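You operate a simulated robot arm through the tools that you are given. There is no shell and no other tool. Be economical: measure what you need, move in short steps, check, and stop when the job is done.

The job below is to be done with a simulated two-armed robot. You get a single attempt, and the scene is never put back.

## Task
Pick up the blue roll with one hand, pass it to the other hand and put it on the top of the steel table.
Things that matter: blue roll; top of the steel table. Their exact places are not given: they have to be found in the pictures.

Only the result counts: the job must be done as asked and must still hold three seconds after the hand-in. Knocking over, shifting, dropping, spilling or breaking anything else fails it.

## Robot
Two 7-joint arms with two-finger parallel grippers on one trunk, on a base that drives. Base frame: it is fixed to the floor where the robot stands at the start and does not move with it; the origin is under the middle of the robot, x ahead of it, y to its left, z up. Lengths are in mm, angles in rad, forces in N, time in s.
The left shoulder is at the start at [50, 165, 1051], the right one opposite. With the tool pointing down near the work surface each hand reaches from about 100 to 440 mm from the robot's upright axis, wherever it stands, measured 20 degrees to its own side. Places, roughly: blue roll (7x7x20 cm) [500, -100, 400]; top of the steel table [-1200, 3000, 800]. Payload 3.91 kg a hand.
The TCP of each hand is the grasp point between the finger pads, 30 mm short of the fingertips. In the tool frame z runs along the fingers and y along their closing line. The gripper opens to 110 mm. The fingers are 20 mm wide and 10 mm thick; the gripper's body (48 by 112 mm) begins 55 mm behind the TCP.
Orientation is that of the tool frame in the base frame, as [roll, pitch, yaw] about the fixed x, y, z axes, in that order (R = Rz(yaw) Ry(pitch) Rx(roll)). With the fingers straight down and closing along the base's y, the tool's x points along the base's -x, its y along +y and its z along -z.

## Interface
- The arms move only by the tool step_arm. It takes "left_steps", "right_steps" or both (then of equal length, played together; a hand with none holds still); each is a list of rows, each a list of 3 entries, a list of its own where there are three numbers: the gripper command, from -1 (shut) to 1 (fully open), values between in proportion, then the shift along the base's x, y, z in mm, then the turn, a rotation vector about the base's x, y, z in rad. In form: [[grip, [dx, dy, dz], [rx, ry, rz]], ...]. A call has 1 to 8 rows; each row shifts and turns the commanded pose from where the row before left it. Rows are played at 5 a second. More than 50 mm and 0.15 rad between two rows, or a gripper value outside its range, and nothing of the call is played. A pose out of reach is approached as far as the arm can. The call stops where the force on the tool passes 40 N (or 10 N more than at its start, if that is more) or the arm is blocked; 0.2 s more then pass. Each finger travels about 45 mm/s and halts on what it meets, pressing with about 42 N; the grip force reading is that of the motor and also rises with nothing between the fingers. The clock runs only during rows and for 0.2 s after the last one: add rows that do not move to give the fingers time. The reply holds the time, the measured pose of the TCP, the force on the tool along the base axes, the opening and the grip force, in the units named above and with some noise, with the torque about the TCP (base axes, N m) and any sound that the robot's microphone picked up.
- Cameras (640 x 400 px; columns grow to the right, rows downward): "scene" is now at [88.2, -7, 1185.5]; the picture's right is [-0.27, -0.96, 0.00], its down [-0.84, 0.24, -0.48] and it looks along [0.47, -0.13, -0.88] (base axes); focal length 265 px, centre (320, 200). "left" rides on the left gripper at [72, -17, -103] in its tool frame; the picture's right is [0.23, 0.97, 0.00], its down [-0.76, 0.18, -0.62] and it looks along [-0.61, 0.14, 0.78] (tool axes); focal length 222 px, centre (320, 200). "right" rides on the right gripper at [72, 17, -103] in its tool frame; the picture's right is [-0.23, 0.97, 0.00], its down [-0.76, -0.18, -0.62] and it looks along [-0.61, -0.14, 0.78] (tool axes); focal length 222 px, centre (320, 200).
- get_image(camera): a new picture of that camera. It takes no simulated time.
- move_column(by): slides the trunk up (or, below 0, down) by that many mm; the arms and the scene camera ride with it, the base frame stays. It gives what a move gives, with no picture.
- drive_base(legs): drives the robot by 1 to 6 legs, each [ahead, left, turn to the left] in mm, mm and rad, along the robot's own axes; the way and the turn of a leg run together, so that a leg with both is an arc; at most 1500 mm and 3.142 rad a leg. The arms and the cameras ride along, it lands a little off, and it stops where it bumps. It gives what a move gives.
- aim_head(pan, tilt): turns the head with the scene camera to pan (to the left, within 1.396 rad either way) and tilt (down, from -0.506 to 1.204), counted from straight ahead of the robot. It gives what a move gives.
- pixel_to_xyz(camera, pixels): for up to 12 pixels [column, row] of the newest picture of that camera ("zoom" is the newest enlarged one), the place [x, y, z] in the base frame of the surface seen there, good to about 3 mm, but the place of the scene camera against the robot may be out by one fixed shift of up to 12 mm in any direction. It takes no simulated time.
- close_up(camera, box): a new picture of the part [left, top, right, bottom] of that camera's present view, enlarged. It takes no simulated time.
- close_job(): hands the job in; it is judged then, once.

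Work in short steps. Measure before you move; look again where a grasp or a placing could have gone wrong, and mend it. You have 80 turns and 78 pictures in all, those below and enlarged ones among them. Open the grippers and draw the arms clear of the work before you hand the job in, unless the task says otherwise; then end with one line.

The tools are called by a JSON object that holds its "op" and its "data". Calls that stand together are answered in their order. step_arm: Moves the arms, as the interface text tells. Its arguments: {"type":"object","properties":{"left_steps":{"type":"array","items":{"type":"array"}},"right_steps":{"type":"array","items":{"type":"array"}}},"required":[]} The other tools are called the same way: move_column (by) slides the trunk up or down; drive_base (legs) drives the base; aim_head (pan, tilt) turns the head that bears the scene camera; get_image (camera) takes a picture; pixel_to_xyz (camera, pixels) gives the place of the surface under pixels of a picture; close_up (camera, box) takes an enlarged picture of a part of a camera's view; close_job () hands the job in.

At the start:

```text
time: 0.0
left_tool_pos: [279.7, 65.9, 660.0]
left_tcp_rot: [3.14, 0.0, -3.141]
left_wrist_force: [-0.1, -0.3, 0.1]
left_torque: [-0.03, 0.0, -0.01]
left_grip_width: 110.2
left_grasp_force: 0.2
right_tool_pos: [276.4, -217.8, 622.9]
right_tcp_rot: [3.141, 0.0, 3.141]
right_wrist_force: [-0.2, -0.1, 0.5]
right_torque: [0.02, 0.02, 0.0]
right_grip_width: 110.1
right_grasp_force: 0.0
trunk travel left (down, up): [-271.0, 232.0]
robot x, y, heading: [2.4, -1.0, -0.002]
head pan, tilt: [-0.272, 1.066]
```

scene: 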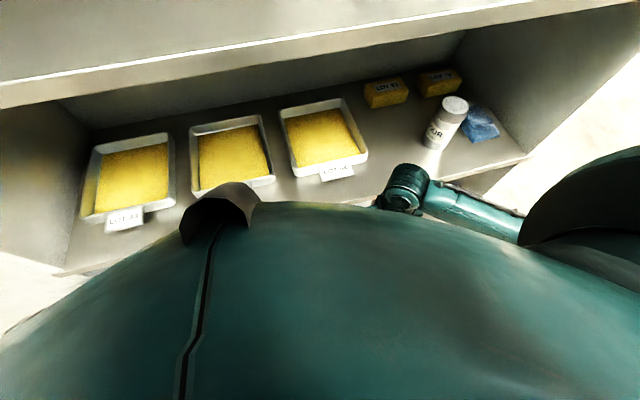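
right: 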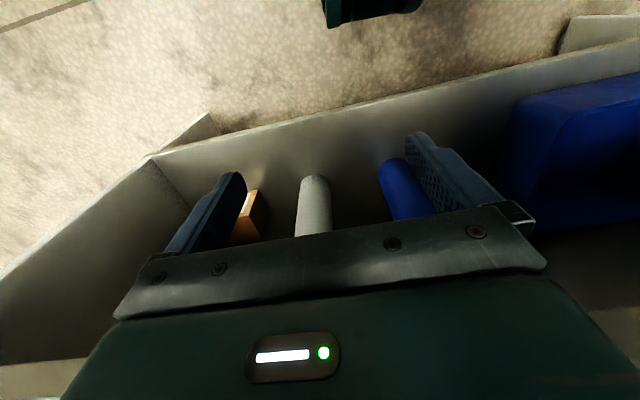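
left: 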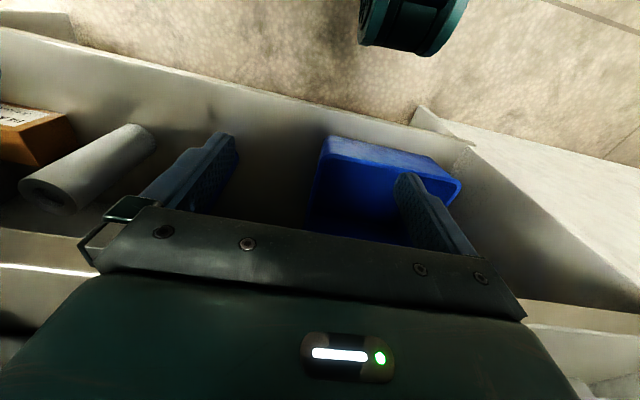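

The right picture shows a blue roll near (405,185), a grey roll at (315,200) and a blue bin to the right. I measure these and the shelf parts.

{"op": "pixel_to_xyz", "data": {"camera": "right", "pixels": [[390, 165], [400, 190], [415, 212], [315, 180], [315, 225], [255, 205], [350, 150], [320, 120], [540, 110], [600, 200], [200, 125], [60, 280]]}}

{"op": "pixel_to_xyz", "data": {"camera": "scene", "pixels": [[435, 60], [200, 60], [330, 110], [445, 115], [290, 100], [500, 155], [130, 270], [590, 150], [300, 20], [205, 335], [400, 185], [470, 200]]}}

{"op": "close_up", "data": {"camera": "right", "box": [200, 100, 520, 300]}}

{"op": "pixel_to_xyz", "data": {"camera": "left", "pixels": [[100, 150], [60, 190], [40, 130], [250, 150], [270, 200], [345, 150], [430, 180], [200, 100], [40, 60], [40, 240], [40, 290], [580, 200]]}}

```text
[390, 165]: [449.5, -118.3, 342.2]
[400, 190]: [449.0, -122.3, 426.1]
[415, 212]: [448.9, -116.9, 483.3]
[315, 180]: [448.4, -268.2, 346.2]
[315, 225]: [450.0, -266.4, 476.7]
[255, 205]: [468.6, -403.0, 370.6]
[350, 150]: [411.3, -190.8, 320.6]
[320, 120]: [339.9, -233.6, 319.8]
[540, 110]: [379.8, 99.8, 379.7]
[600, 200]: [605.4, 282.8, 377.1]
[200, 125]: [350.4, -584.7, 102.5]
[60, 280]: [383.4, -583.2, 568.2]
```

```text
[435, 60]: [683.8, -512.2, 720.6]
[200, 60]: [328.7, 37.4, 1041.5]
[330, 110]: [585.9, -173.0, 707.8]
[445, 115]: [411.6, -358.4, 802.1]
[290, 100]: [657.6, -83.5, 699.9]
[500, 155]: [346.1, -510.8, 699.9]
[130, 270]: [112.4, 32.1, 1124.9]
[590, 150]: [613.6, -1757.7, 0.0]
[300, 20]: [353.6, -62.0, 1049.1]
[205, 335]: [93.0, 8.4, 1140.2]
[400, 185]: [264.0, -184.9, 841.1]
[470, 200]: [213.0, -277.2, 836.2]
```

```text
2.00 times, centred on (360, 200) of right
```

zoom: 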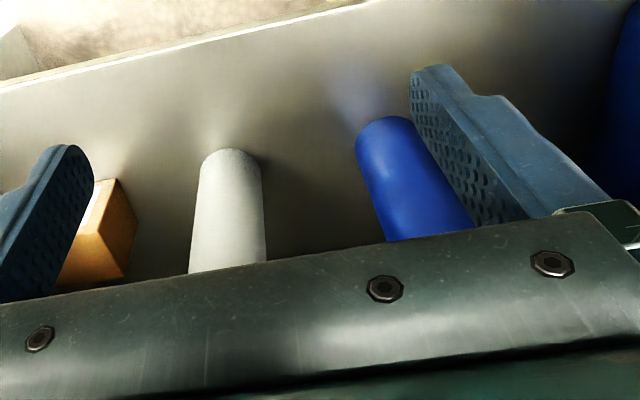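

```text
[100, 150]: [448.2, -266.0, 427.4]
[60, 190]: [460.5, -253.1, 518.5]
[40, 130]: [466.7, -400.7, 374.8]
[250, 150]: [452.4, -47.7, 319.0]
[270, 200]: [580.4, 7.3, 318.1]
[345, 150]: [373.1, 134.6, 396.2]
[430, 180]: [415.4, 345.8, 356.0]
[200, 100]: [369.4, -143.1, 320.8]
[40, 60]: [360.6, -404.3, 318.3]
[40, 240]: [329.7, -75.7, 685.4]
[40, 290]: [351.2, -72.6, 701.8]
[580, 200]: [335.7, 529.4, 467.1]
```

The blue roll stands upright on a lower shelf (floor z≈320), front face x≈449, y≈-120, under a board at z≈700; it has to be gripped from the front. I look around before making room by backing up.

{"op": "aim_head", "data": {"pan": 1.39, "tilt": 0.35}}

{"op": "get_image", "data": {"camera": "scene"}}

{"op": "aim_head", "data": {"pan": -1.39, "tilt": 0.5}}

{"op": "get_image", "data": {"camera": "scene"}}

```text
time: 1.7
left_tool_pos: [281.1, 65.3, 659.5]
left_tcp_rot: [-3.141, 0.001, -3.141]
left_wrist_force: [-0.1, -0.2, -0.4]
left_torque: [-0.01, 0.03, -0.04]
left_grip_width: 110.0
left_grasp_force: 0.1
right_tool_pos: [277.0, -217.8, 623.0]
right_tcp_rot: [3.141, 0.001, 3.141]
right_wrist_force: [-0.3, -0.6, 0.5]
right_torque: [-0.01, -0.02, -0.04]
right_grip_width: 109.9
right_grasp_force: 0.2
trunk travel left (down, up): [-271.0, 232.0]
robot x, y, heading: [-0.5, 2.2, 0.003]
head pan, tilt: [1.389, 0.351]
```

```text
73 pictures are left
```

scene: 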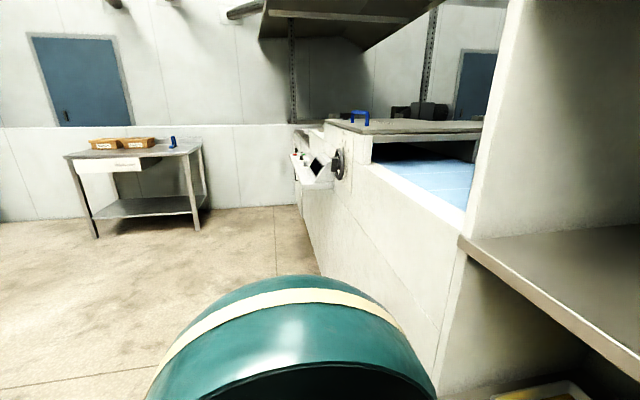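

```text
time: 4.2
left_tool_pos: [280.3, 64.7, 659.7]
left_tcp_rot: [-3.141, 0.0, -3.141]
left_wrist_force: [0.9, 0.3, 0.0]
left_torque: [-0.02, -0.02, -0.02]
left_grip_width: 109.8
left_grasp_force: 0.0
right_tool_pos: [276.9, -218.4, 623.5]
right_tcp_rot: [-3.141, 0.001, 3.142]
right_wrist_force: [0.0, -0.5, 0.1]
right_torque: [-0.03, 0.02, 0.0]
right_grip_width: 110.0
right_grasp_force: 0.0
trunk travel left (down, up): [-271.0, 232.0]
robot x, y, heading: [2.7, 4.4, -0.0]
head pan, tilt: [-1.389, 0.499]
```

```text
72 pictures are left
```

scene: 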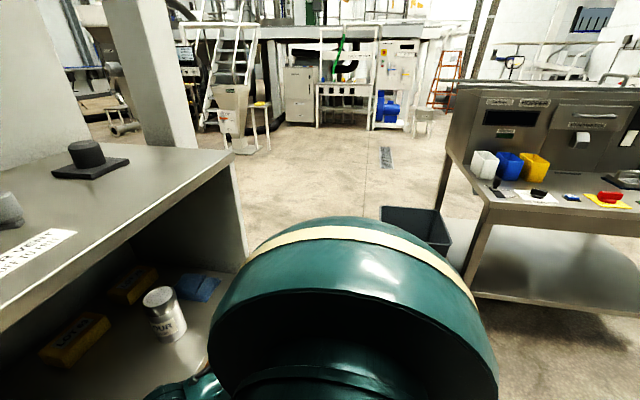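

A bench stands behind to the right; I measure it to be sure that backing up is clear.

{"op": "pixel_to_xyz", "data": {"camera": "scene", "pixels": [[478, 205], [448, 155], [600, 210], [415, 212], [445, 265], [470, 290], [620, 310], [240, 260], [200, 155]]}}

{"op": "aim_head", "data": {"pan": 0, "tilt": 1.0}}

```text
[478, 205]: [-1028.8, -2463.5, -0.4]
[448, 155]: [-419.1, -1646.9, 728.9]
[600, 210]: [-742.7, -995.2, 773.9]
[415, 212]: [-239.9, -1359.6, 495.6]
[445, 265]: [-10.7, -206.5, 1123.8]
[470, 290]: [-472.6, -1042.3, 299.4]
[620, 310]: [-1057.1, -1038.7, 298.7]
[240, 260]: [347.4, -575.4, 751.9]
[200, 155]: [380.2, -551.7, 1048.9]
```

```text
time: 5.7
left_tool_pos: [280.6, 65.5, 659.8]
left_tcp_rot: [-3.141, 0.0, 3.141]
left_wrist_force: [0.3, -0.6, -0.4]
left_torque: [-0.05, 0.0, 0.05]
left_grip_width: 110.0
left_grasp_force: 0.0
right_tool_pos: [276.3, -218.8, 623.4]
right_tcp_rot: [3.141, 0.0, -3.141]
right_wrist_force: [0.8, 0.7, 0.6]
right_torque: [0.05, -0.02, 0.01]
right_grip_width: 109.9
right_grasp_force: 0.0
trunk travel left (down, up): [-271.0, 232.0]
robot x, y, heading: [-0.6, 3.1, -0.005]
head pan, tilt: [0.0, 1.0]
```

The right bench lies beyond y≈-950, so backing straight up 350 mm is clear of it. I back up and then lower the trunk.

{"op": "drive_base", "data": {"legs": [[-350, 0, 0]]}}

{"op": "move_column", "data": {"by": -220}}

{"op": "get_image", "data": {"camera": "scene"}}

{"op": "get_image", "data": {"camera": "right"}}

```text
time: 8.0
left_tool_pos: [-76.1, 65.8, 660.4]
left_tcp_rot: [-3.141, -0.001, -3.136]
left_wrist_force: [-0.4, -0.2, -0.1]
left_torque: [0.01, 0.0, -0.02]
left_grip_width: 110.0
left_grasp_force: 0.0
right_tool_pos: [-78.6, -219.0, 622.4]
right_tcp_rot: [3.142, 0.001, -3.138]
right_wrist_force: [0.0, -0.2, -0.4]
right_torque: [0.0, -0.02, -0.01]
right_grip_width: 110.2
right_grasp_force: 0.1
trunk travel left (down, up): [-271.0, 232.0]
robot x, y, heading: [-358.7, -1.5, 0.006]
head pan, tilt: [0.0, 1.0]
```

```text
time: 9.4
left_tool_pos: [-76.8, 58.5, 647.2]
left_tcp_rot: [-2.926, 0.278, -3.13]
left_wrist_force: [0.3, -0.6, -0.6]
left_torque: [-0.02, 0.03, 0.0]
left_grip_width: 109.9
left_grasp_force: 0.0
right_tool_pos: [-78.9, -217.6, 509.0]
right_tcp_rot: [-3.141, -0.002, -3.136]
right_wrist_force: [0.6, -0.4, 0.1]
right_torque: [-0.03, 0.02, -0.02]
right_grip_width: 110.1
right_grasp_force: 0.0
trunk travel left (down, up): [-158.0, 345.0]
robot x, y, heading: [-357.5, -3.2, 0.005]
head pan, tilt: [0.0, 1.0]
stopped: the arm was blocked; the commanded pose is now the measured one
```

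```text
71 pictures are left
```

scene: 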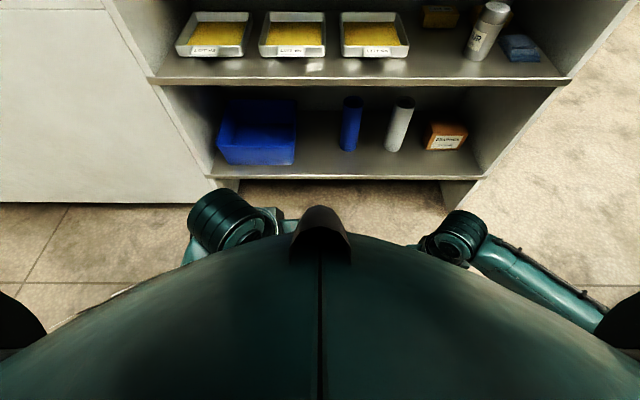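

```text
70 pictures are left
```

right: 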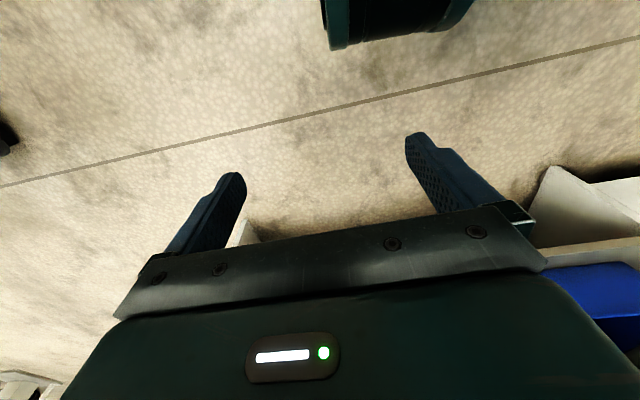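

The left arm was blocked while lowering (its tool tilted). I look through the left camera to see what it touches.

{"op": "get_image", "data": {"camera": "left"}}

{"op": "pixel_to_xyz", "data": {"camera": "scene", "pixels": [[350, 105], [350, 145], [400, 145], [340, 172], [360, 85], [225, 215], [280, 215], [460, 225], [540, 275], [255, 150], [445, 140], [340, 160]]}}

```text
69 pictures are left
```

left: 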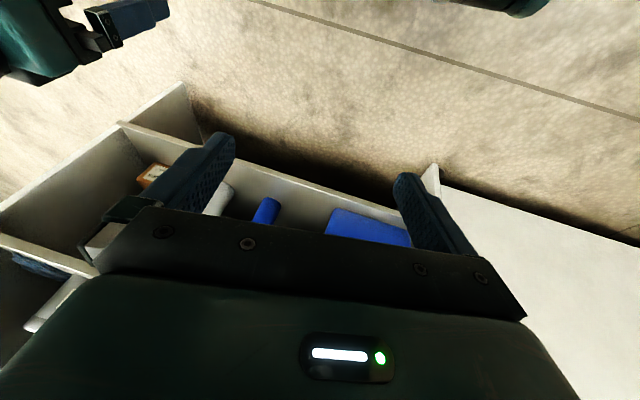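

```text
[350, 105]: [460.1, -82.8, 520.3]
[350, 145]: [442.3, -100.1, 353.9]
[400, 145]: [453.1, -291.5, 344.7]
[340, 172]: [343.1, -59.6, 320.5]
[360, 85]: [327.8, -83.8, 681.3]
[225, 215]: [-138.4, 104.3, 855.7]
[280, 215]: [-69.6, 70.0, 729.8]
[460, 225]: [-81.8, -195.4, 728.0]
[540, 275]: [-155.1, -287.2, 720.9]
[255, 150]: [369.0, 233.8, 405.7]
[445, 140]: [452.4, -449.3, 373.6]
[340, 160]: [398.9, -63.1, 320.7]
```

Nothing touches the left fingers, so its elbow was against the body. I move the left hand forward and outward and straighten it.

{"op": "step_arm", "data": {"left_steps": [[1, [40, 10, 20], [0, 0, 0]], [1, [40, 20, 0], [0.072, 0.09, 0]], [1, [40, 20, 0], [0.072, 0.09, 0]], [1, [20, 20, 0], [0.072, 0.09, 0]]]}}

{"op": "move_column", "data": {"by": -110}}

```text
time: 10.4
left_tool_pos: [64.4, 128.6, 664.2]
left_tcp_rot: [3.138, 0.002, 3.122]
left_wrist_force: [0.7, -0.4, -0.2]
left_torque: [0.0, 0.0, -0.01]
left_grip_width: 110.2
left_grasp_force: 0.0
right_tool_pos: [-78.9, -218.3, 509.1]
right_tcp_rot: [3.141, 0.0, -3.136]
right_wrist_force: [-0.1, -0.3, 0.4]
right_torque: [-0.01, 0.02, -0.03]
right_grip_width: 110.1
right_grasp_force: 0.1
trunk travel left (down, up): [-158.0, 345.0]
robot x, y, heading: [-356.5, 0.0, 0.007]
head pan, tilt: [0.0, 1.0]
```

```text
time: 11.1
left_tool_pos: [64.0, 127.4, 622.0]
left_tcp_rot: [3.136, 0.004, 3.122]
left_wrist_force: [0.7, -0.2, 0.2]
left_torque: [0.0, -0.02, 0.02]
left_grip_width: 110.2
left_grasp_force: 0.1
right_tool_pos: [-79.1, -216.9, 474.0]
right_tcp_rot: [3.135, 0.001, -3.126]
right_wrist_force: [-5.5, -3.6, 18.8]
right_torque: [0.76, 0.99, 0.44]
right_grip_width: 110.1
right_grasp_force: 0.0
trunk travel left (down, up): [-116.0, 387.0]
robot x, y, heading: [-363.3, -1.3, -0.0]
head pan, tilt: [0.0, 1.0]
stopped: the force on the tool passed its limit at 97 N (the readings are from after the stop); the commanded pose is now the measured one
```

The right hand met the robot's own base at rel. x≈280. I lift it, move it forward and start pitching the tool forward.

{"op": "step_arm", "data": {"right_steps": [[1, [0, 0, 40], [0, 0, 0]], [1, [40, 0, 30], [0, 0, 0]], [1, [45, 0, 10], [0, 0, 0]], [1, [45, 0, 0], [0, -0.14, 0]], [1, [30, 0, 0], [0, -0.14, 0]], [1, [0, 0, 0], [0, -0.14, 0]], [1, [0, 0, 0], [0, -0.14, 0]]]}}

```text
time: 12.7
left_tool_pos: [63.1, 128.6, 622.4]
left_tcp_rot: [3.137, 0.002, 3.122]
left_wrist_force: [-0.1, 0.3, -0.1]
left_torque: [0.01, 0.01, 0.01]
left_grip_width: 110.1
left_grasp_force: 0.1
right_tool_pos: [81.3, -215.5, 551.9]
right_tcp_rot: [-3.138, 0.56, -3.125]
right_wrist_force: [0.9, -0.2, 0.1]
right_torque: [0.0, 0.01, -0.05]
right_grip_width: 109.9
right_grasp_force: 0.2
trunk travel left (down, up): [-116.0, 387.0]
robot x, y, heading: [-355.0, -4.2, 0.001]
head pan, tilt: [0.0, 1.0]
```

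Good, the pitch follows. I continue to horizontal.

{"op": "step_arm", "data": {"right_steps": [[1, [0, 0, 0], [0, -0.144, 0]], [1, [0, 0, 0], [0, -0.144, 0]], [1, [0, 0, 0], [0, -0.144, 0]], [1, [0, 0, 0], [0, -0.144, 0]], [1, [0, 0, 0], [0, -0.144, 0]], [1, [0, 0, 0], [0, -0.144, 0]], [1, [0, 0, 0], [0, -0.144, 0]]]}}

{"op": "get_image", "data": {"camera": "scene"}}

{"op": "get_image", "data": {"camera": "right"}}

```text
time: 14.3
left_tool_pos: [63.0, 126.3, 622.8]
left_tcp_rot: [3.133, 0.0, 3.12]
left_wrist_force: [0.4, -0.5, -0.4]
left_torque: [0.0, 0.01, 0.02]
left_grip_width: 110.2
left_grasp_force: 0.0
right_tool_pos: [79.8, -238.1, 548.7]
right_tcp_rot: [-1.711, 1.441, -1.652]
right_wrist_force: [0.1, -0.2, -0.2]
right_torque: [-0.03, 0.0, -0.01]
right_grip_width: 110.0
right_grasp_force: 0.1
trunk travel left (down, up): [-116.0, 387.0]
robot x, y, heading: [-355.9, 0.8, 0.004]
head pan, tilt: [0.0, 1.0]
```

```text
68 pictures are left
```

scene: 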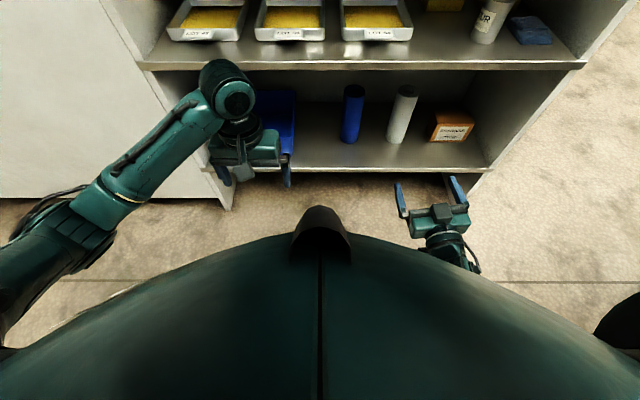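

```text
67 pictures are left
```

right: 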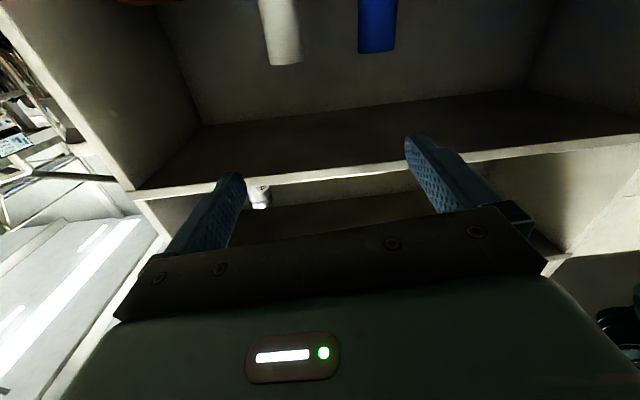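

The tool is nearly horizontal (pointing along +x, rolled by about 0.13 rad, y lagging). I shift it toward the roll's y and height and check whether the residual error vanishes; I also measure the roll with the right camera.

{"op": "pixel_to_xyz", "data": {"camera": "right", "pixels": [[361, 30], [378, 30], [394, 30], [378, 10], [264, 30], [282, 30], [298, 30], [370, 150], [370, 165]]}}

{"op": "step_arm", "data": {"right_steps": [[1, [0, 30, -20], [0, 0, 0]], [1, [0, 30, -20], [0, 0, 0]], [1, [0, 30, -20], [0, 0, 0]]]}}

```text
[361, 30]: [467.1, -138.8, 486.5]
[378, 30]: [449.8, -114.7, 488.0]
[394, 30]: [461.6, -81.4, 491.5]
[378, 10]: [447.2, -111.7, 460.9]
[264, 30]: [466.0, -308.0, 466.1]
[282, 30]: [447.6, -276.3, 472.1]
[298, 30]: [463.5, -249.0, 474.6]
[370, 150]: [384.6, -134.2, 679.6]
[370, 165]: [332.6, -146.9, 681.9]
```

```text
time: 14.7
left_tool_pos: [62.4, 128.6, 618.8]
left_tcp_rot: [3.135, 0.001, 3.122]
left_wrist_force: [0.1, 0.3, -0.1]
left_torque: [-0.01, -0.05, -0.01]
left_grip_width: 109.8
left_grasp_force: 0.2
right_tool_pos: [76.3, -235.6, 532.3]
right_tcp_rot: [-1.675, 1.372, -1.589]
right_wrist_force: [-0.9, -0.6, -0.7]
right_torque: [-0.01, 0.01, 0.0]
right_grip_width: 110.0
right_grasp_force: 0.1
trunk travel left (down, up): [-116.0, 387.0]
robot x, y, heading: [-359.5, 0.4, 0.006]
head pan, tilt: [0.0, 1.0]
stopped in row 1 (right hand): the arm was blocked; the commanded pose is now the measured one
```

The arm was blocked, likely wrist against the trunk. I move the hand farther forward first, undoing the roll error, then sideways.

{"op": "step_arm", "data": {"right_steps": [[1, [30, 0, 0], [0, 0, 0]], [1, [40, 0, 0], [0, 0, 0]], [1, [40, 0, 0], [0, 0, 0]], [1, [20, 0, 0], [0, 0, 0]]]}}

```text
time: 15.7
left_tool_pos: [63.8, 128.3, 620.8]
left_tcp_rot: [3.136, 0.004, 3.121]
left_wrist_force: [1.0, 0.3, 0.2]
left_torque: [-0.03, 0.03, -0.04]
left_grip_width: 110.1
left_grasp_force: 0.0
right_tool_pos: [206.0, -234.2, 537.7]
right_tcp_rot: [-1.669, 1.375, -1.586]
right_wrist_force: [0.2, -0.3, -0.4]
right_torque: [-0.01, 0.01, -0.01]
right_grip_width: 110.0
right_grasp_force: 0.1
trunk travel left (down, up): [-116.0, 387.0]
robot x, y, heading: [-354.7, 1.8, 0.004]
head pan, tilt: [0.0, 1.0]
```

Free now. I correct the residual roll/yaw and move sideways toward y≈-112.

{"op": "step_arm", "data": {"right_steps": [[1, [0, 20, 0], [0.097, -0.01, -0.04]], [1, [0, 25, -10], [0.097, -0.01, -0.04]], [1, [0, 25, -20], [0, 0, 0]], [1, [0, 25, -20], [0, 0, 0]], [1, [0, 27, -20], [0, 0, 0]]]}}

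{"op": "get_image", "data": {"camera": "scene"}}

```text
time: 16.4
left_tool_pos: [63.4, 126.9, 621.3]
left_tcp_rot: [3.135, -0.001, 3.12]
left_wrist_force: [-0.1, 0.7, 1.1]
left_torque: [0.03, -0.03, 0.02]
left_grip_width: 109.7
left_grasp_force: 0.0
right_tool_pos: [200.3, -262.1, 511.5]
right_tcp_rot: [-1.611, 1.362, -1.608]
right_wrist_force: [0.0, -0.3, 0.0]
right_torque: [-0.01, 0.04, 0.0]
right_grip_width: 110.0
right_grasp_force: 0.0
trunk travel left (down, up): [-116.0, 387.0]
robot x, y, heading: [-352.5, -2.9, 0.004]
head pan, tilt: [0.0, 1.0]
stopped in row 3 (right hand): the arm was blocked; the commanded pose is now the measured one
```

```text
66 pictures are left
```

scene: 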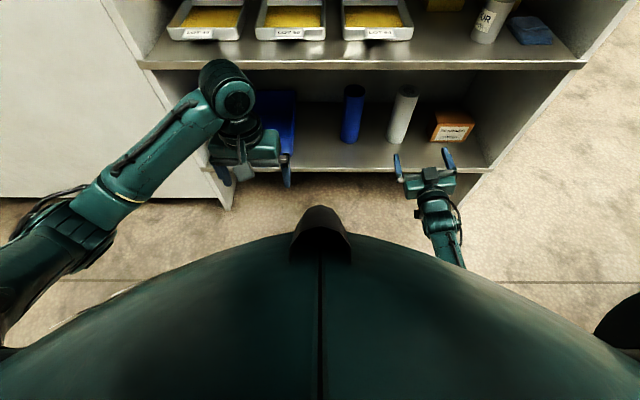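

The arm hits a joint limit there; the wrist has to bend up too far because the shoulder is high. I lower the trunk fully, after raising the hands a bit.

{"op": "step_arm", "data": {"right_steps": [[1, [0, 0, 40], [0, 0, 0]], [1, [0, 0, 40], [0, 0, 0]], [1, [0, 0, 20], [0, 0, 0]]], "left_steps": [[1, [0, 20, 40], [0, 0, 0]], [1, [0, 20, 40], [0, 0, 0]], [1, [0, 0, 20], [0, 0, 0]]]}}

{"op": "move_column", "data": {"by": -114}}

```text
time: 17.1
left_tool_pos: [64.9, 167.8, 722.9]
left_tcp_rot: [3.137, 0.0, 3.12]
left_wrist_force: [-0.5, 0.5, -0.1]
left_torque: [-0.01, 0.02, 0.01]
left_grip_width: 110.0
left_grasp_force: 0.1
right_tool_pos: [201.0, -263.0, 609.8]
right_tcp_rot: [-1.621, 1.367, -1.617]
right_wrist_force: [0.0, 0.2, 0.5]
right_torque: [0.05, -0.03, 0.01]
right_grip_width: 109.8
right_grasp_force: 0.0
trunk travel left (down, up): [-116.0, 387.0]
robot x, y, heading: [-356.0, -0.3, 0.004]
head pan, tilt: [0.0, 1.0]
```

```text
time: 18.6
left_tool_pos: [61.7, 174.3, 619.4]
left_tcp_rot: [-3.125, 0.011, 3.121]
left_wrist_force: [0.1, 0.1, -0.9]
left_torque: [-0.02, 0.0, 0.0]
left_grip_width: 109.7
left_grasp_force: 0.1
right_tool_pos: [200.2, -260.0, 518.4]
right_tcp_rot: [-1.569, 1.337, -1.569]
right_wrist_force: [1.1, 0.4, -0.1]
right_torque: [-0.02, -0.05, 0.01]
right_grip_width: 110.0
right_grasp_force: 0.0
trunk travel left (down, up): [-2.0, 501.0]
robot x, y, heading: [-356.9, -0.9, 0.004]
head pan, tilt: [0.0, 1.0]
```

The tool points exactly along +x now, with a roll of -0.23 rad. I try rolling it level in place.

{"op": "step_arm", "data": {"right_steps": [[1, [0, 0, 20], [0.078, 0, 0]], [1, [0, 0, 10], [0.078, 0, 0]], [1, [0, 0, 0], [0.078, 0, 0]], [1, [0, 0, 0], [0, 0, 0]]]}}

{"op": "aim_head", "data": {"pan": -0.6, "tilt": 1.2}}

{"op": "get_image", "data": {"camera": "scene"}}

```text
time: 19.6
left_tool_pos: [60.7, 175.2, 621.2]
left_tcp_rot: [-3.123, 0.012, 3.122]
left_wrist_force: [0.2, -0.3, -0.6]
left_torque: [-0.02, 0.0, 0.02]
left_grip_width: 109.9
left_grasp_force: 0.0
right_tool_pos: [193.4, -259.8, 540.4]
right_tcp_rot: [-2.842, 1.555, -2.839]
right_wrist_force: [1.0, 0.2, 0.9]
right_torque: [0.03, -0.02, -0.02]
right_grip_width: 110.1
right_grasp_force: 0.0
trunk travel left (down, up): [-2.0, 501.0]
robot x, y, heading: [-356.9, -0.9, 0.007]
head pan, tilt: [0.0, 1.0]
```

```text
time: 20.6
left_tool_pos: [59.0, 176.1, 619.9]
left_tcp_rot: [-3.124, 0.012, 3.12]
left_wrist_force: [0.5, -0.2, 0.0]
left_torque: [0.02, -0.01, 0.01]
left_grip_width: 110.2
left_grasp_force: 0.1
right_tool_pos: [194.9, -260.1, 542.5]
right_tcp_rot: [-2.762, 1.555, -2.762]
right_wrist_force: [0.1, 0.9, 0.1]
right_torque: [-0.02, 0.0, 0.0]
right_grip_width: 109.9
right_grasp_force: 0.1
trunk travel left (down, up): [-2.0, 501.0]
robot x, y, heading: [-349.9, -3.1, 0.003]
head pan, tilt: [-0.6, 1.201]
```

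```text
65 pictures are left
```

scene: 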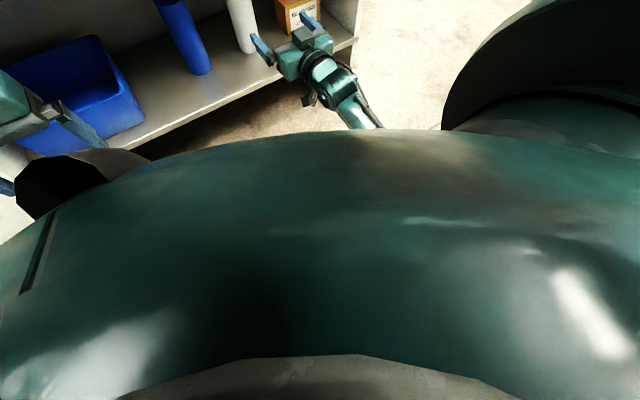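

Level and pointing straight ahead now. I lower the hand toward z≈430.

{"op": "step_arm", "data": {"right_steps": [[1, [0, 0, -25], [0, 0, 0]], [1, [0, 0, -25], [0, 0, 0]], [1, [0, 0, -25], [0, 0, 0]], [1, [0, 0, -25], [0, 0, 0]], [1, [0, 0, -15], [0, 0, 0]]]}}

```text
time: 22.0
left_tool_pos: [60.4, 175.2, 619.9]
left_tcp_rot: [-3.123, 0.017, 3.121]
left_wrist_force: [0.2, 0.1, -0.9]
left_torque: [-0.04, -0.01, 0.03]
left_grip_width: 109.9
left_grasp_force: 0.0
right_tool_pos: [208.1, -286.9, 463.5]
right_tcp_rot: [-0.826, 1.491, -0.828]
right_wrist_force: [-0.1, 1.2, 0.1]
right_torque: [-0.01, 0.01, 0.02]
right_grip_width: 109.8
right_grasp_force: 0.0
trunk travel left (down, up): [-2.0, 501.0]
robot x, y, heading: [-356.4, -5.0, 0.004]
head pan, tilt: [-0.6, 1.201]
stopped in row 5 (right hand): the arm was blocked; the commanded pose is now the measured one
```

Nearly level at z=463; a downward pitch doesn't matter for gripping along y and eases the wrist. I pitch down ~0.45 rad while lowering and moving inward.

{"op": "step_arm", "data": {"right_steps": [[1, [0, 0, 0], [0.02, 0.13, 0]], [1, [0, 10, 0], [0.02, 0.13, 0]], [1, [0, 20, -10], [0.02, 0.13, 0]], [1, [0, 20, -15], [0, 0.11, 0]], [1, [0, 20, -15], [0, 0, 0]], [1, [0, 20, -15], [0, 0, 0]]]}}

```text
time: 23.5
left_tool_pos: [61.5, 175.3, 619.4]
left_tcp_rot: [-3.124, 0.011, 3.122]
left_wrist_force: [-1.4, 0.6, 0.6]
left_torque: [0.0, -0.03, 0.01]
left_grip_width: 110.1
left_grasp_force: 0.1
right_tool_pos: [187.4, -274.1, 378.3]
right_tcp_rot: [-2.812, 1.041, -2.866]
right_wrist_force: [0.4, 0.6, 0.5]
right_torque: [0.01, 0.02, 0.02]
right_grip_width: 110.0
right_grasp_force: 0.2
trunk travel left (down, up): [-2.0, 501.0]
robot x, y, heading: [-354.9, 3.0, 0.007]
head pan, tilt: [-0.6, 1.201]
stopped in row 6 (right hand): the arm was blocked; the commanded pose is now the measured one
```

Inward motion is limited, so I'll use the base for that. I raise to z≈412, give a bit outward and level the closing line.

{"op": "step_arm", "data": {"right_steps": [[1, [0, -10, 17], [0.05, 0, 0.03]], [1, [0, -10, 17], [0.05, 0, 0.03]], [1, [0, 0, 0], [0.06, 0, 0.03]], [1, [0, 0, 0], [0, 0, 0]]]}}

```text
time: 24.1
left_tool_pos: [61.2, 175.5, 620.0]
left_tcp_rot: [-3.124, 0.011, 3.12]
left_wrist_force: [1.1, -1.0, -0.3]
left_torque: [0.01, 0.0, -0.01]
left_grip_width: 110.0
left_grasp_force: 0.0
right_tool_pos: [184.1, -215.0, 403.7]
right_tcp_rot: [2.878, 1.053, 2.973]
right_wrist_force: [0.0, -0.5, -0.5]
right_torque: [-0.01, -0.02, 0.03]
right_grip_width: 109.7
right_grasp_force: 0.2
trunk travel left (down, up): [-2.0, 501.0]
robot x, y, heading: [-353.9, -1.7, 0.008]
head pan, tilt: [-0.6, 1.201]
stopped in row 3 (right hand): the arm was blocked; the commanded pose is now the measured one
```

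The hand swung inward to y=-215 with small roll and yaw of the other sign. I correct by small amounts and let it settle.

{"op": "step_arm", "data": {"right_steps": [[1, [0, 0, 0], [0, 0, 0]], [1, [0, 0, 4], [-0.06, 0, -0.06]], [1, [0, 0, 4], [-0.06, 0, -0.06]], [1, [0, 0, 0], [0, 0, 0]]]}}

```text
time: 25.0
left_tool_pos: [61.3, 174.9, 618.4]
left_tcp_rot: [-3.125, 0.01, 3.12]
left_wrist_force: [0.2, 0.4, 0.1]
left_torque: [0.03, -0.02, 0.0]
left_grip_width: 110.1
left_grasp_force: 0.1
right_tool_pos: [184.5, -285.5, 413.3]
right_tcp_rot: [-2.811, 1.052, -2.915]
right_wrist_force: [0.0, -0.4, 0.4]
right_torque: [0.01, -0.03, -0.01]
right_grip_width: 109.8
right_grasp_force: 0.1
trunk travel left (down, up): [-2.0, 501.0]
robot x, y, heading: [-358.7, -2.2, 0.004]
head pan, tilt: [-0.6, 1.201]
stopped in row 4 (right hand): the arm was blocked; the commanded pose is now the measured one
```

The arm is unsteady near a limit with the trunk all the way down. I raise the trunk by 110 mm and lower the hand with the arm instead.

{"op": "move_column", "data": {"by": 110}}

{"op": "step_arm", "data": {"right_steps": [[1, [0, 0, 0], [0, 0, 0]], [1, [0, 0, 0], [0.08, 0, 0.05]], [1, [0, 0, 0], [0.08, 0, 0.05]], [1, [0, 0, 0], [0, 0, 0]]]}}

```text
time: 26.4
left_tool_pos: [63.2, 167.9, 718.3]
left_tcp_rot: [3.136, 0.003, 3.12]
left_wrist_force: [0.4, 0.4, 0.2]
left_torque: [0.0, 0.01, 0.0]
left_grip_width: 109.8
left_grasp_force: 0.2
right_tool_pos: [183.8, -287.9, 501.1]
right_tcp_rot: [-2.859, 1.05, -2.956]
right_wrist_force: [-0.1, -0.7, 1.0]
right_torque: [0.0, -0.01, 0.0]
right_grip_width: 109.8
right_grasp_force: 0.0
trunk travel left (down, up): [-112.0, 391.0]
robot x, y, heading: [-355.7, -1.5, 0.007]
head pan, tilt: [-0.6, 1.201]
```

```text
time: 27.4
left_tool_pos: [63.7, 168.3, 718.4]
left_tcp_rot: [3.137, 0.003, 3.121]
left_wrist_force: [0.1, 0.4, -0.1]
left_torque: [0.02, 0.03, 0.01]
left_grip_width: 109.7
left_grasp_force: 0.1
right_tool_pos: [184.4, -287.3, 500.2]
right_tcp_rot: [3.095, 1.065, 3.139]
right_wrist_force: [0.1, 0.2, 0.0]
right_torque: [0.0, -0.01, -0.01]
right_grip_width: 109.9
right_grasp_force: 0.0
trunk travel left (down, up): [-112.0, 391.0]
robot x, y, heading: [-360.4, 0.9, 0.006]
head pan, tilt: [-0.6, 1.201]
```

Clean orientation now (pitched ~0.5 rad below horizontal, level). I lower straight down.

{"op": "step_arm", "data": {"right_steps": [[1, [0, 0, -25], [0, 0, 0]], [1, [0, 0, -25], [0, 0, 0]], [1, [0, 0, -25], [0, 0, 0]], [1, [0, 0, -13], [0, 0, 0]], [1, [0, 0, 0], [0, 0, 0]]]}}

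```text
time: 28.6
left_tool_pos: [62.9, 167.7, 718.0]
left_tcp_rot: [3.137, 0.002, 3.121]
left_wrist_force: [-0.2, -0.1, 0.0]
left_torque: [-0.02, 0.05, -0.01]
left_grip_width: 109.8
left_grasp_force: 0.0
right_tool_pos: [184.7, -288.3, 415.7]
right_tcp_rot: [3.1, 1.065, -3.14]
right_wrist_force: [-0.3, 0.2, 1.1]
right_torque: [-0.02, -0.03, 0.0]
right_grip_width: 110.3
right_grasp_force: 0.1
trunk travel left (down, up): [-112.0, 391.0]
robot x, y, heading: [-357.0, -1.8, 0.006]
head pan, tilt: [-0.6, 1.201]
```

Right hand is ready at (185,-288,416). The left hand would hit the shelf when driving in, so I draw it back, then look at the machine front on the left.

{"op": "step_arm", "data": {"left_steps": [[1, [-40, 0, 0], [0, 0, 0]], [1, [-40, 0, 0], [0, 0, 0]], [1, [-30, 0, 0], [0, 0, 0]]]}}

{"op": "aim_head", "data": {"pan": 0.3, "tilt": 0.9}}

{"op": "get_image", "data": {"camera": "scene"}}

```text
time: 29.4
left_tool_pos: [-45.0, 169.7, 716.3]
left_tcp_rot: [3.135, 0.001, 3.12]
left_wrist_force: [0.2, -0.6, -0.2]
left_torque: [-0.02, 0.0, 0.01]
left_grip_width: 110.4
left_grasp_force: 0.1
right_tool_pos: [184.6, -288.7, 414.9]
right_tcp_rot: [3.1, 1.067, -3.141]
right_wrist_force: [0.9, -0.1, 0.7]
right_torque: [0.0, -0.02, 0.03]
right_grip_width: 109.9
right_grasp_force: 0.0
trunk travel left (down, up): [-112.0, 391.0]
robot x, y, heading: [-353.0, -3.1, 0.002]
head pan, tilt: [-0.6, 1.201]
```

```text
time: 30.6
left_tool_pos: [-43.8, 169.2, 715.9]
left_tcp_rot: [3.137, 0.003, 3.12]
left_wrist_force: [-0.6, 0.4, 0.8]
left_torque: [0.01, 0.05, 0.02]
left_grip_width: 110.0
left_grasp_force: 0.1
right_tool_pos: [185.7, -287.6, 414.9]
right_tcp_rot: [3.101, 1.066, 3.141]
right_wrist_force: [0.2, -0.5, -0.9]
right_torque: [-0.04, 0.04, 0.01]
right_grip_width: 109.8
right_grasp_force: 0.0
trunk travel left (down, up): [-112.0, 391.0]
robot x, y, heading: [-357.4, -0.5, 0.003]
head pan, tilt: [0.3, 0.901]
```

```text
64 pictures are left
```

scene: 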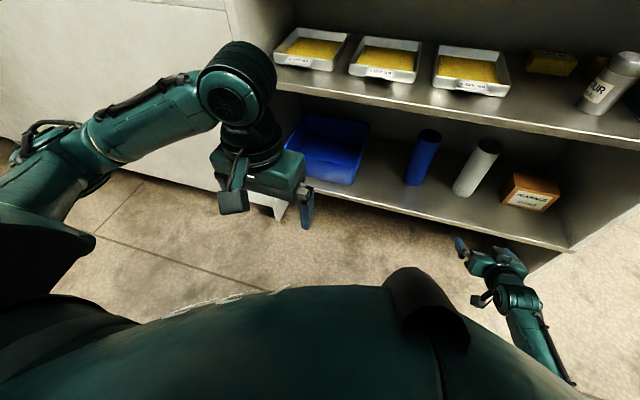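

{"op": "pixel_to_xyz", "data": {"camera": "scene", "pixels": [[60, 60], [170, 180], [190, 60], [250, 75], [265, 60], [130, 130], [30, 150], [80, 190], [425, 160], [300, 150], [350, 95]]}}

```text
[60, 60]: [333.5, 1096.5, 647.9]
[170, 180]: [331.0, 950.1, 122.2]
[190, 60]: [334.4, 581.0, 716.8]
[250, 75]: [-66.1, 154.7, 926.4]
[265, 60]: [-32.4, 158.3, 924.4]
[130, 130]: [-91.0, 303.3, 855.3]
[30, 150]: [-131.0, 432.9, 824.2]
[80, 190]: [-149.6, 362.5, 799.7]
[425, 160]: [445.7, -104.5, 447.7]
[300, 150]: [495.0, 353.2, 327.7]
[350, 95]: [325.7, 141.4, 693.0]
```

The shelf/machine plane is x≈333; with a 295 mm advance the left hand stays short of it. I drive sideways left 176 mm first.

{"op": "drive_base", "data": {"legs": [[0, 174, 0]]}}

{"op": "get_image", "data": {"camera": "right"}}

```text
time: 32.8
left_tool_pos: [-45.7, 341.5, 716.5]
left_tcp_rot: [3.137, 0.003, 3.121]
left_wrist_force: [-0.4, 0.1, -0.3]
left_torque: [0.02, -0.03, 0.0]
left_grip_width: 110.0
left_grasp_force: 0.0
right_tool_pos: [183.9, -115.8, 414.5]
right_tcp_rot: [3.101, 1.066, 3.141]
right_wrist_force: [0.7, 0.7, 1.1]
right_torque: [0.01, 0.04, 0.01]
right_grip_width: 109.9
right_grasp_force: 0.0
trunk travel left (down, up): [-112.0, 391.0]
robot x, y, heading: [-359.2, 172.9, 0.01]
head pan, tilt: [0.3, 0.901]
```

```text
63 pictures are left
```

right: 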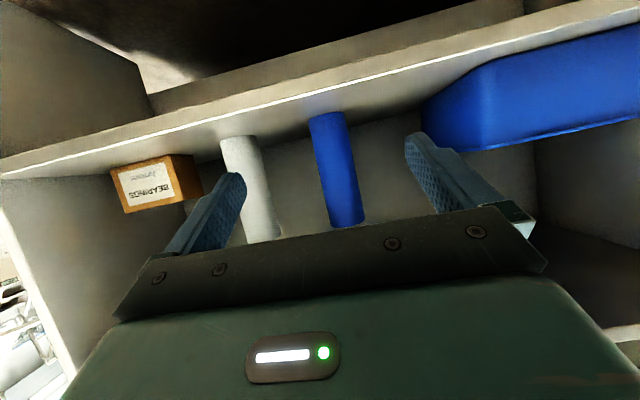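

The roll (col 335) sits between the fingers. I measure it precisely.

{"op": "pixel_to_xyz", "data": {"camera": "right", "pixels": [[312, 140], [330, 140], [349, 140], [325, 180], [341, 180], [358, 180], [325, 125], [345, 210], [255, 200], [335, 75]]}}

```text
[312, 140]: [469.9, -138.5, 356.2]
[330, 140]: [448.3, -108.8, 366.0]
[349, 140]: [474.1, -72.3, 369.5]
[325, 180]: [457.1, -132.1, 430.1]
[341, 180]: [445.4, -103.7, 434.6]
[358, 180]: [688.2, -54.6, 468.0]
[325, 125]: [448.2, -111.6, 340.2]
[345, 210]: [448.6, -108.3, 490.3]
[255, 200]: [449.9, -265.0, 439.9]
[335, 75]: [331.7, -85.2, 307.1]
```

Roll axis ≈ (482,-107). I shift the hand +6 mm in y and drive ahead 240 mm, then check.

{"op": "step_arm", "data": {"right_steps": [[1, [0, 6, 0], [0, 0, 0]], [1, [0, 0, 0], [0, 0, 0]]]}}

{"op": "drive_base", "data": {"legs": [[220, 0, 0]]}}

{"op": "get_image", "data": {"camera": "right"}}

{"op": "get_image", "data": {"camera": "scene"}}

```text
time: 33.4
left_tool_pos: [-45.1, 341.3, 716.5]
left_tcp_rot: [3.136, 0.001, 3.122]
left_wrist_force: [-0.1, -0.3, -0.4]
left_torque: [0.03, 0.0, 0.03]
left_grip_width: 109.9
left_grasp_force: 0.1
right_tool_pos: [184.0, -110.1, 413.9]
right_tcp_rot: [3.098, 1.066, 3.141]
right_wrist_force: [-0.7, 0.2, 0.8]
right_torque: [0.01, -0.01, -0.03]
right_grip_width: 109.8
right_grasp_force: 0.0
trunk travel left (down, up): [-112.0, 391.0]
robot x, y, heading: [-355.8, 171.3, 0.004]
head pan, tilt: [0.3, 0.901]
```

```text
time: 35.1
left_tool_pos: [171.7, 341.8, 715.2]
left_tcp_rot: [3.137, 0.006, 3.12]
left_wrist_force: [0.5, 0.3, 0.1]
left_torque: [0.04, -0.02, 0.02]
left_grip_width: 109.9
left_grasp_force: 0.1
right_tool_pos: [401.3, -111.9, 413.3]
right_tcp_rot: [3.1, 1.066, 3.14]
right_wrist_force: [0.4, -1.1, 0.5]
right_torque: [-0.02, 0.0, -0.03]
right_grip_width: 110.1
right_grasp_force: 0.0
trunk travel left (down, up): [-112.0, 391.0]
robot x, y, heading: [-141.0, 168.9, 0.007]
head pan, tilt: [0.3, 0.901]
```

```text
62 pictures are left
```

right: 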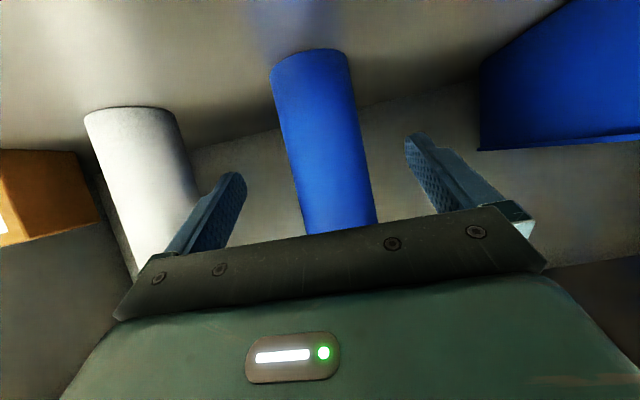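

```text
61 pictures are left
```

scene: 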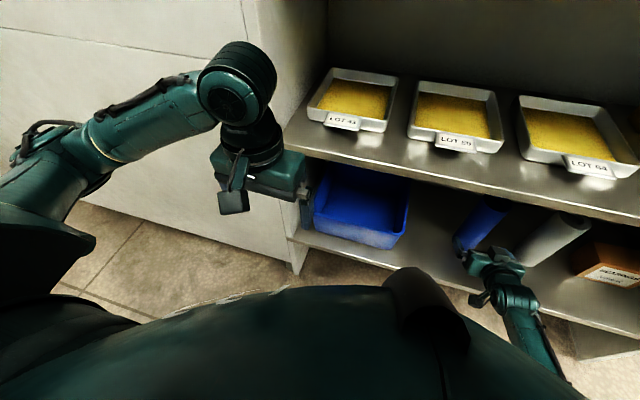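

The roll is well between the fingers. I measure it once more for the last 78 mm.

{"op": "pixel_to_xyz", "data": {"camera": "right", "pixels": [[283, 120], [318, 120], [352, 120], [300, 170], [328, 170], [358, 170], [180, 160]]}}

```text
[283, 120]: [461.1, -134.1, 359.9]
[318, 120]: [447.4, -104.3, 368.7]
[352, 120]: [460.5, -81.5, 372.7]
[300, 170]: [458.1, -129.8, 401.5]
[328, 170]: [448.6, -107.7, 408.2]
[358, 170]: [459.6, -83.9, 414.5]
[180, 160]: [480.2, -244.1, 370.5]
```

Axis y≈-107; I shift +4 mm and drive the remaining 77 mm.

{"op": "step_arm", "data": {"right_steps": [[1, [0, 4, 0], [0, 0, 0]], [1, [0, 0, 0], [0, 0, 0]]]}}

{"op": "drive_base", "data": {"legs": [[77, 0, 0]]}}

{"op": "get_image", "data": {"camera": "right"}}

```text
time: 35.7
left_tool_pos: [171.5, 341.2, 715.9]
left_tcp_rot: [3.135, 0.003, 3.119]
left_wrist_force: [0.2, 0.1, 0.0]
left_torque: [0.01, -0.01, 0.01]
left_grip_width: 110.2
left_grasp_force: 0.1
right_tool_pos: [401.1, -107.1, 415.1]
right_tcp_rot: [3.098, 1.066, 3.14]
right_wrist_force: [0.4, -0.6, 0.3]
right_torque: [0.01, -0.01, -0.01]
right_grip_width: 110.1
right_grasp_force: 0.0
trunk travel left (down, up): [-112.0, 391.0]
robot x, y, heading: [-140.7, 171.7, 0.003]
head pan, tilt: [0.3, 0.901]
```

```text
time: 36.7
left_tool_pos: [246.9, 342.3, 716.1]
left_tcp_rot: [3.138, 0.004, 3.121]
left_wrist_force: [-0.4, 0.6, -0.4]
left_torque: [0.02, 0.01, -0.01]
left_grip_width: 110.1
left_grasp_force: 0.0
right_tool_pos: [477.4, -105.1, 414.5]
right_tcp_rot: [3.099, 1.066, -3.14]
right_wrist_force: [-0.3, 0.4, -0.4]
right_torque: [-0.01, -0.06, 0.02]
right_grip_width: 109.8
right_grasp_force: 0.0
trunk travel left (down, up): [-112.0, 391.0]
robot x, y, heading: [-64.1, 178.5, 0.006]
head pan, tilt: [0.3, 0.901]
```

```text
60 pictures are left
```

right: 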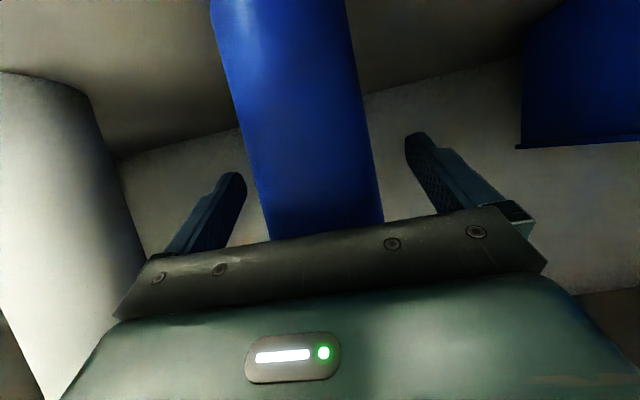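

The fingers straddle the roll. I close the gripper.

{"op": "step_arm", "data": {"right_steps": [[0.35, [0, 0, 0], [0, 0, 0]], [-1, [0, 0, 0], [0, 0, 0]], [-1, [0, 0, 0], [0, 0, 0]], [-1, [0, 0, 0], [0, 0, 0]], [-1, [0, 0, 0], [0, 0, 0]]]}}

{"op": "get_image", "data": {"camera": "right"}}

```text
time: 37.9
left_tool_pos: [245.4, 343.5, 716.0]
left_tcp_rot: [3.134, 0.005, 3.12]
left_wrist_force: [-0.8, 0.1, -0.6]
left_torque: [0.01, 0.01, -0.02]
left_grip_width: 110.1
left_grasp_force: 0.1
right_tool_pos: [478.2, -106.3, 416.0]
right_tcp_rot: [3.098, 1.067, -3.142]
right_wrist_force: [-0.9, -1.7, 1.0]
right_torque: [-0.11, 0.0, -0.02]
right_grip_width: 67.9
right_grasp_force: 41.9
trunk travel left (down, up): [-112.0, 391.0]
robot x, y, heading: [-67.5, 170.3, 0.004]
head pan, tilt: [0.3, 0.901]
```

```text
59 pictures are left
```

right: 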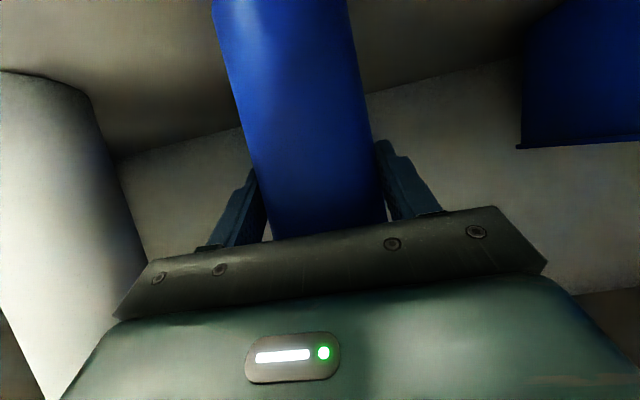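

Held at 67.9 mm, 42 N. I lift 45 mm.

{"op": "step_arm", "data": {"right_steps": [[-1, [0, 0, 10], [0, 0, 0]], [-1, [0, 0, 20], [0, 0, 0]], [-1, [0, 0, 15], [0, 0, 0]], [-1, [0, 0, 0], [0, 0, 0]]]}}

{"op": "get_image", "data": {"camera": "right"}}

```text
time: 38.9
left_tool_pos: [247.8, 342.8, 716.5]
left_tcp_rot: [3.137, 0.001, 3.122]
left_wrist_force: [1.2, -0.1, -0.1]
left_torque: [0.04, -0.01, 0.0]
left_grip_width: 110.1
left_grasp_force: 0.1
right_tool_pos: [476.3, -104.5, 458.5]
right_tcp_rot: [3.1, 1.065, 3.14]
right_wrist_force: [0.5, -0.7, -5.8]
right_torque: [0.0, 0.01, 0.03]
right_grip_width: 67.7
right_grasp_force: 41.8
trunk travel left (down, up): [-112.0, 391.0]
robot x, y, heading: [-63.3, 171.3, 0.004]
head pan, tilt: [0.3, 0.901]
```

```text
58 pictures are left
```

right: 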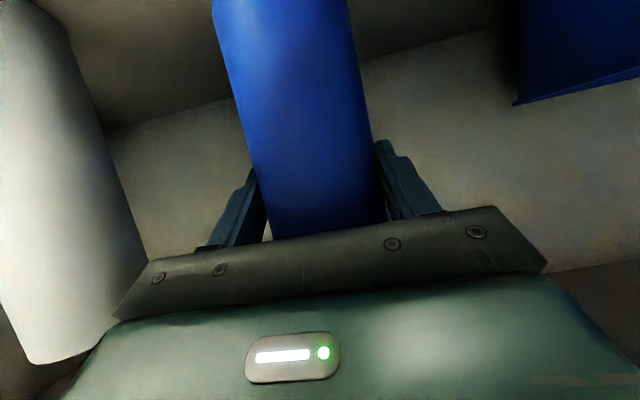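

The roll is lifted (≈6 N, no swing). I back out 450 mm.

{"op": "drive_base", "data": {"legs": [[-450, 0, 0]]}}

{"op": "aim_head", "data": {"pan": 1.39, "tilt": 0.4}}

{"op": "get_image", "data": {"camera": "scene"}}

```text
time: 41.6
left_tool_pos: [-206.9, 342.9, 716.3]
left_tcp_rot: [3.138, 0.002, -3.14]
left_wrist_force: [0.4, 1.0, 0.3]
left_torque: [0.03, 0.01, 0.02]
left_grip_width: 110.1
left_grasp_force: 0.1
right_tool_pos: [33.6, -102.2, 458.5]
right_tcp_rot: [3.099, 1.064, -3.121]
right_wrist_force: [1.2, -0.2, -5.1]
right_torque: [0.0, 0.0, -0.05]
right_grip_width: 67.6
right_grasp_force: 42.3
trunk travel left (down, up): [-112.0, 391.0]
robot x, y, heading: [-513.1, 163.9, 0.027]
head pan, tilt: [0.3, 0.901]
```

```text
time: 43.0
left_tool_pos: [-206.4, 340.7, 715.4]
left_tcp_rot: [3.136, 0.0, 3.141]
left_wrist_force: [0.0, -0.3, -0.6]
left_torque: [-0.04, 0.01, 0.01]
left_grip_width: 110.0
left_grasp_force: 0.1
right_tool_pos: [33.9, -102.8, 458.0]
right_tcp_rot: [3.096, 1.065, -3.122]
right_wrist_force: [0.5, 0.3, -3.8]
right_torque: [-0.01, 0.0, -0.03]
right_grip_width: 67.8
right_grasp_force: 41.4
trunk travel left (down, up): [-112.0, 391.0]
robot x, y, heading: [-515.4, 161.0, 0.025]
head pan, tilt: [1.389, 0.4]
```

```text
57 pictures are left
```

scene: 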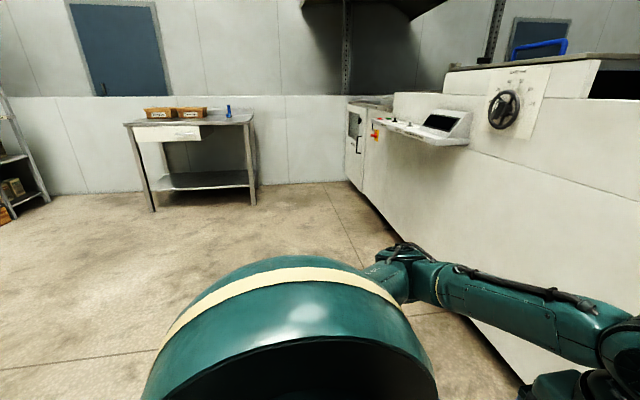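

Table is visible at (190,120). I measure it and take a close-up, and raise the trunk for the handover.

{"op": "pixel_to_xyz", "data": {"camera": "scene", "pixels": [[130, 125], [250, 122], [225, 119], [152, 208], [253, 203], [190, 118], [228, 112], [150, 180], [160, 114]]}}

{"op": "close_up", "data": {"camera": "scene", "box": [100, 60, 300, 220]}}

{"op": "move_column", "data": {"by": 200}}

```text
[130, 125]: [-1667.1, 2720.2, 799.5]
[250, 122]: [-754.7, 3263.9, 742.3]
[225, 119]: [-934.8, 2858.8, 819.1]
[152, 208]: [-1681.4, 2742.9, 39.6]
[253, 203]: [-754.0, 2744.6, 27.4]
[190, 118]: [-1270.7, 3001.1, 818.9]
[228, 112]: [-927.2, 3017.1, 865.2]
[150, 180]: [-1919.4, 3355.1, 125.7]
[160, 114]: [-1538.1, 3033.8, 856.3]
```

```text
2.50 times, centred on (200, 140) of scene
```

zoom: 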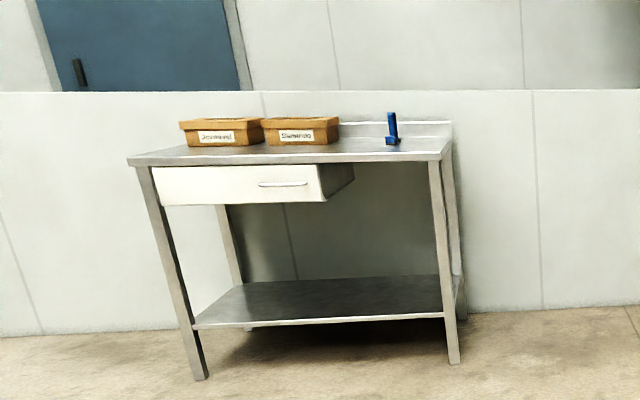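

```text
time: 45.1
left_tool_pos: [-205.9, 341.3, 916.3]
left_tcp_rot: [3.136, 0.003, 3.141]
left_wrist_force: [0.1, -0.4, 0.7]
left_torque: [-0.02, 0.0, 0.01]
left_grip_width: 110.1
left_grasp_force: 0.1
right_tool_pos: [33.3, -100.7, 657.5]
right_tcp_rot: [3.1, 1.064, -3.121]
right_wrist_force: [0.3, 0.0, -5.4]
right_torque: [0.0, 0.0, 0.0]
right_grip_width: 67.8
right_grasp_force: 41.6
trunk travel left (down, up): [-312.0, 191.0]
robot x, y, heading: [-515.8, 167.3, 0.026]
head pan, tilt: [1.389, 0.4]
```

The table spans x≈-1690…-745, y≈2720…3250, top z≈815; free front area around (-1150,2860). Now for the handover, I bring the roll toward the middle, in front of the robot.

{"op": "step_arm", "data": {"right_steps": [[-1, [0, 30, 10], [0, 0, 0.05]], [-1, [0, 30, 10], [0, 0, 0.05]], [-1, [0, 30, 10], [0, 0, 0.05]], [-1, [0, 30, 10], [0, 0, 0.05]], [-1, [0, 30, 0], [0, 0, 0.05]], [-1, [0, 30, 0], [0, 0, 0.05]], [-1, [0, 0, 0], [0, 0, 0]]]}}

```text
time: 46.7
left_tool_pos: [-205.6, 341.3, 916.3]
left_tcp_rot: [3.136, 0.001, 3.141]
left_wrist_force: [-0.4, 0.0, 0.0]
left_torque: [0.0, -0.01, 0.03]
left_grip_width: 110.1
left_grasp_force: 0.0
right_tool_pos: [33.3, 78.5, 699.8]
right_tcp_rot: [3.098, 1.064, -2.818]
right_wrist_force: [-0.3, -0.1, -6.1]
right_torque: [-0.01, 0.02, -0.04]
right_grip_width: 67.6
right_grasp_force: 41.9
trunk travel left (down, up): [-312.0, 191.0]
robot x, y, heading: [-513.2, 168.4, 0.021]
head pan, tilt: [1.389, 0.4]
```

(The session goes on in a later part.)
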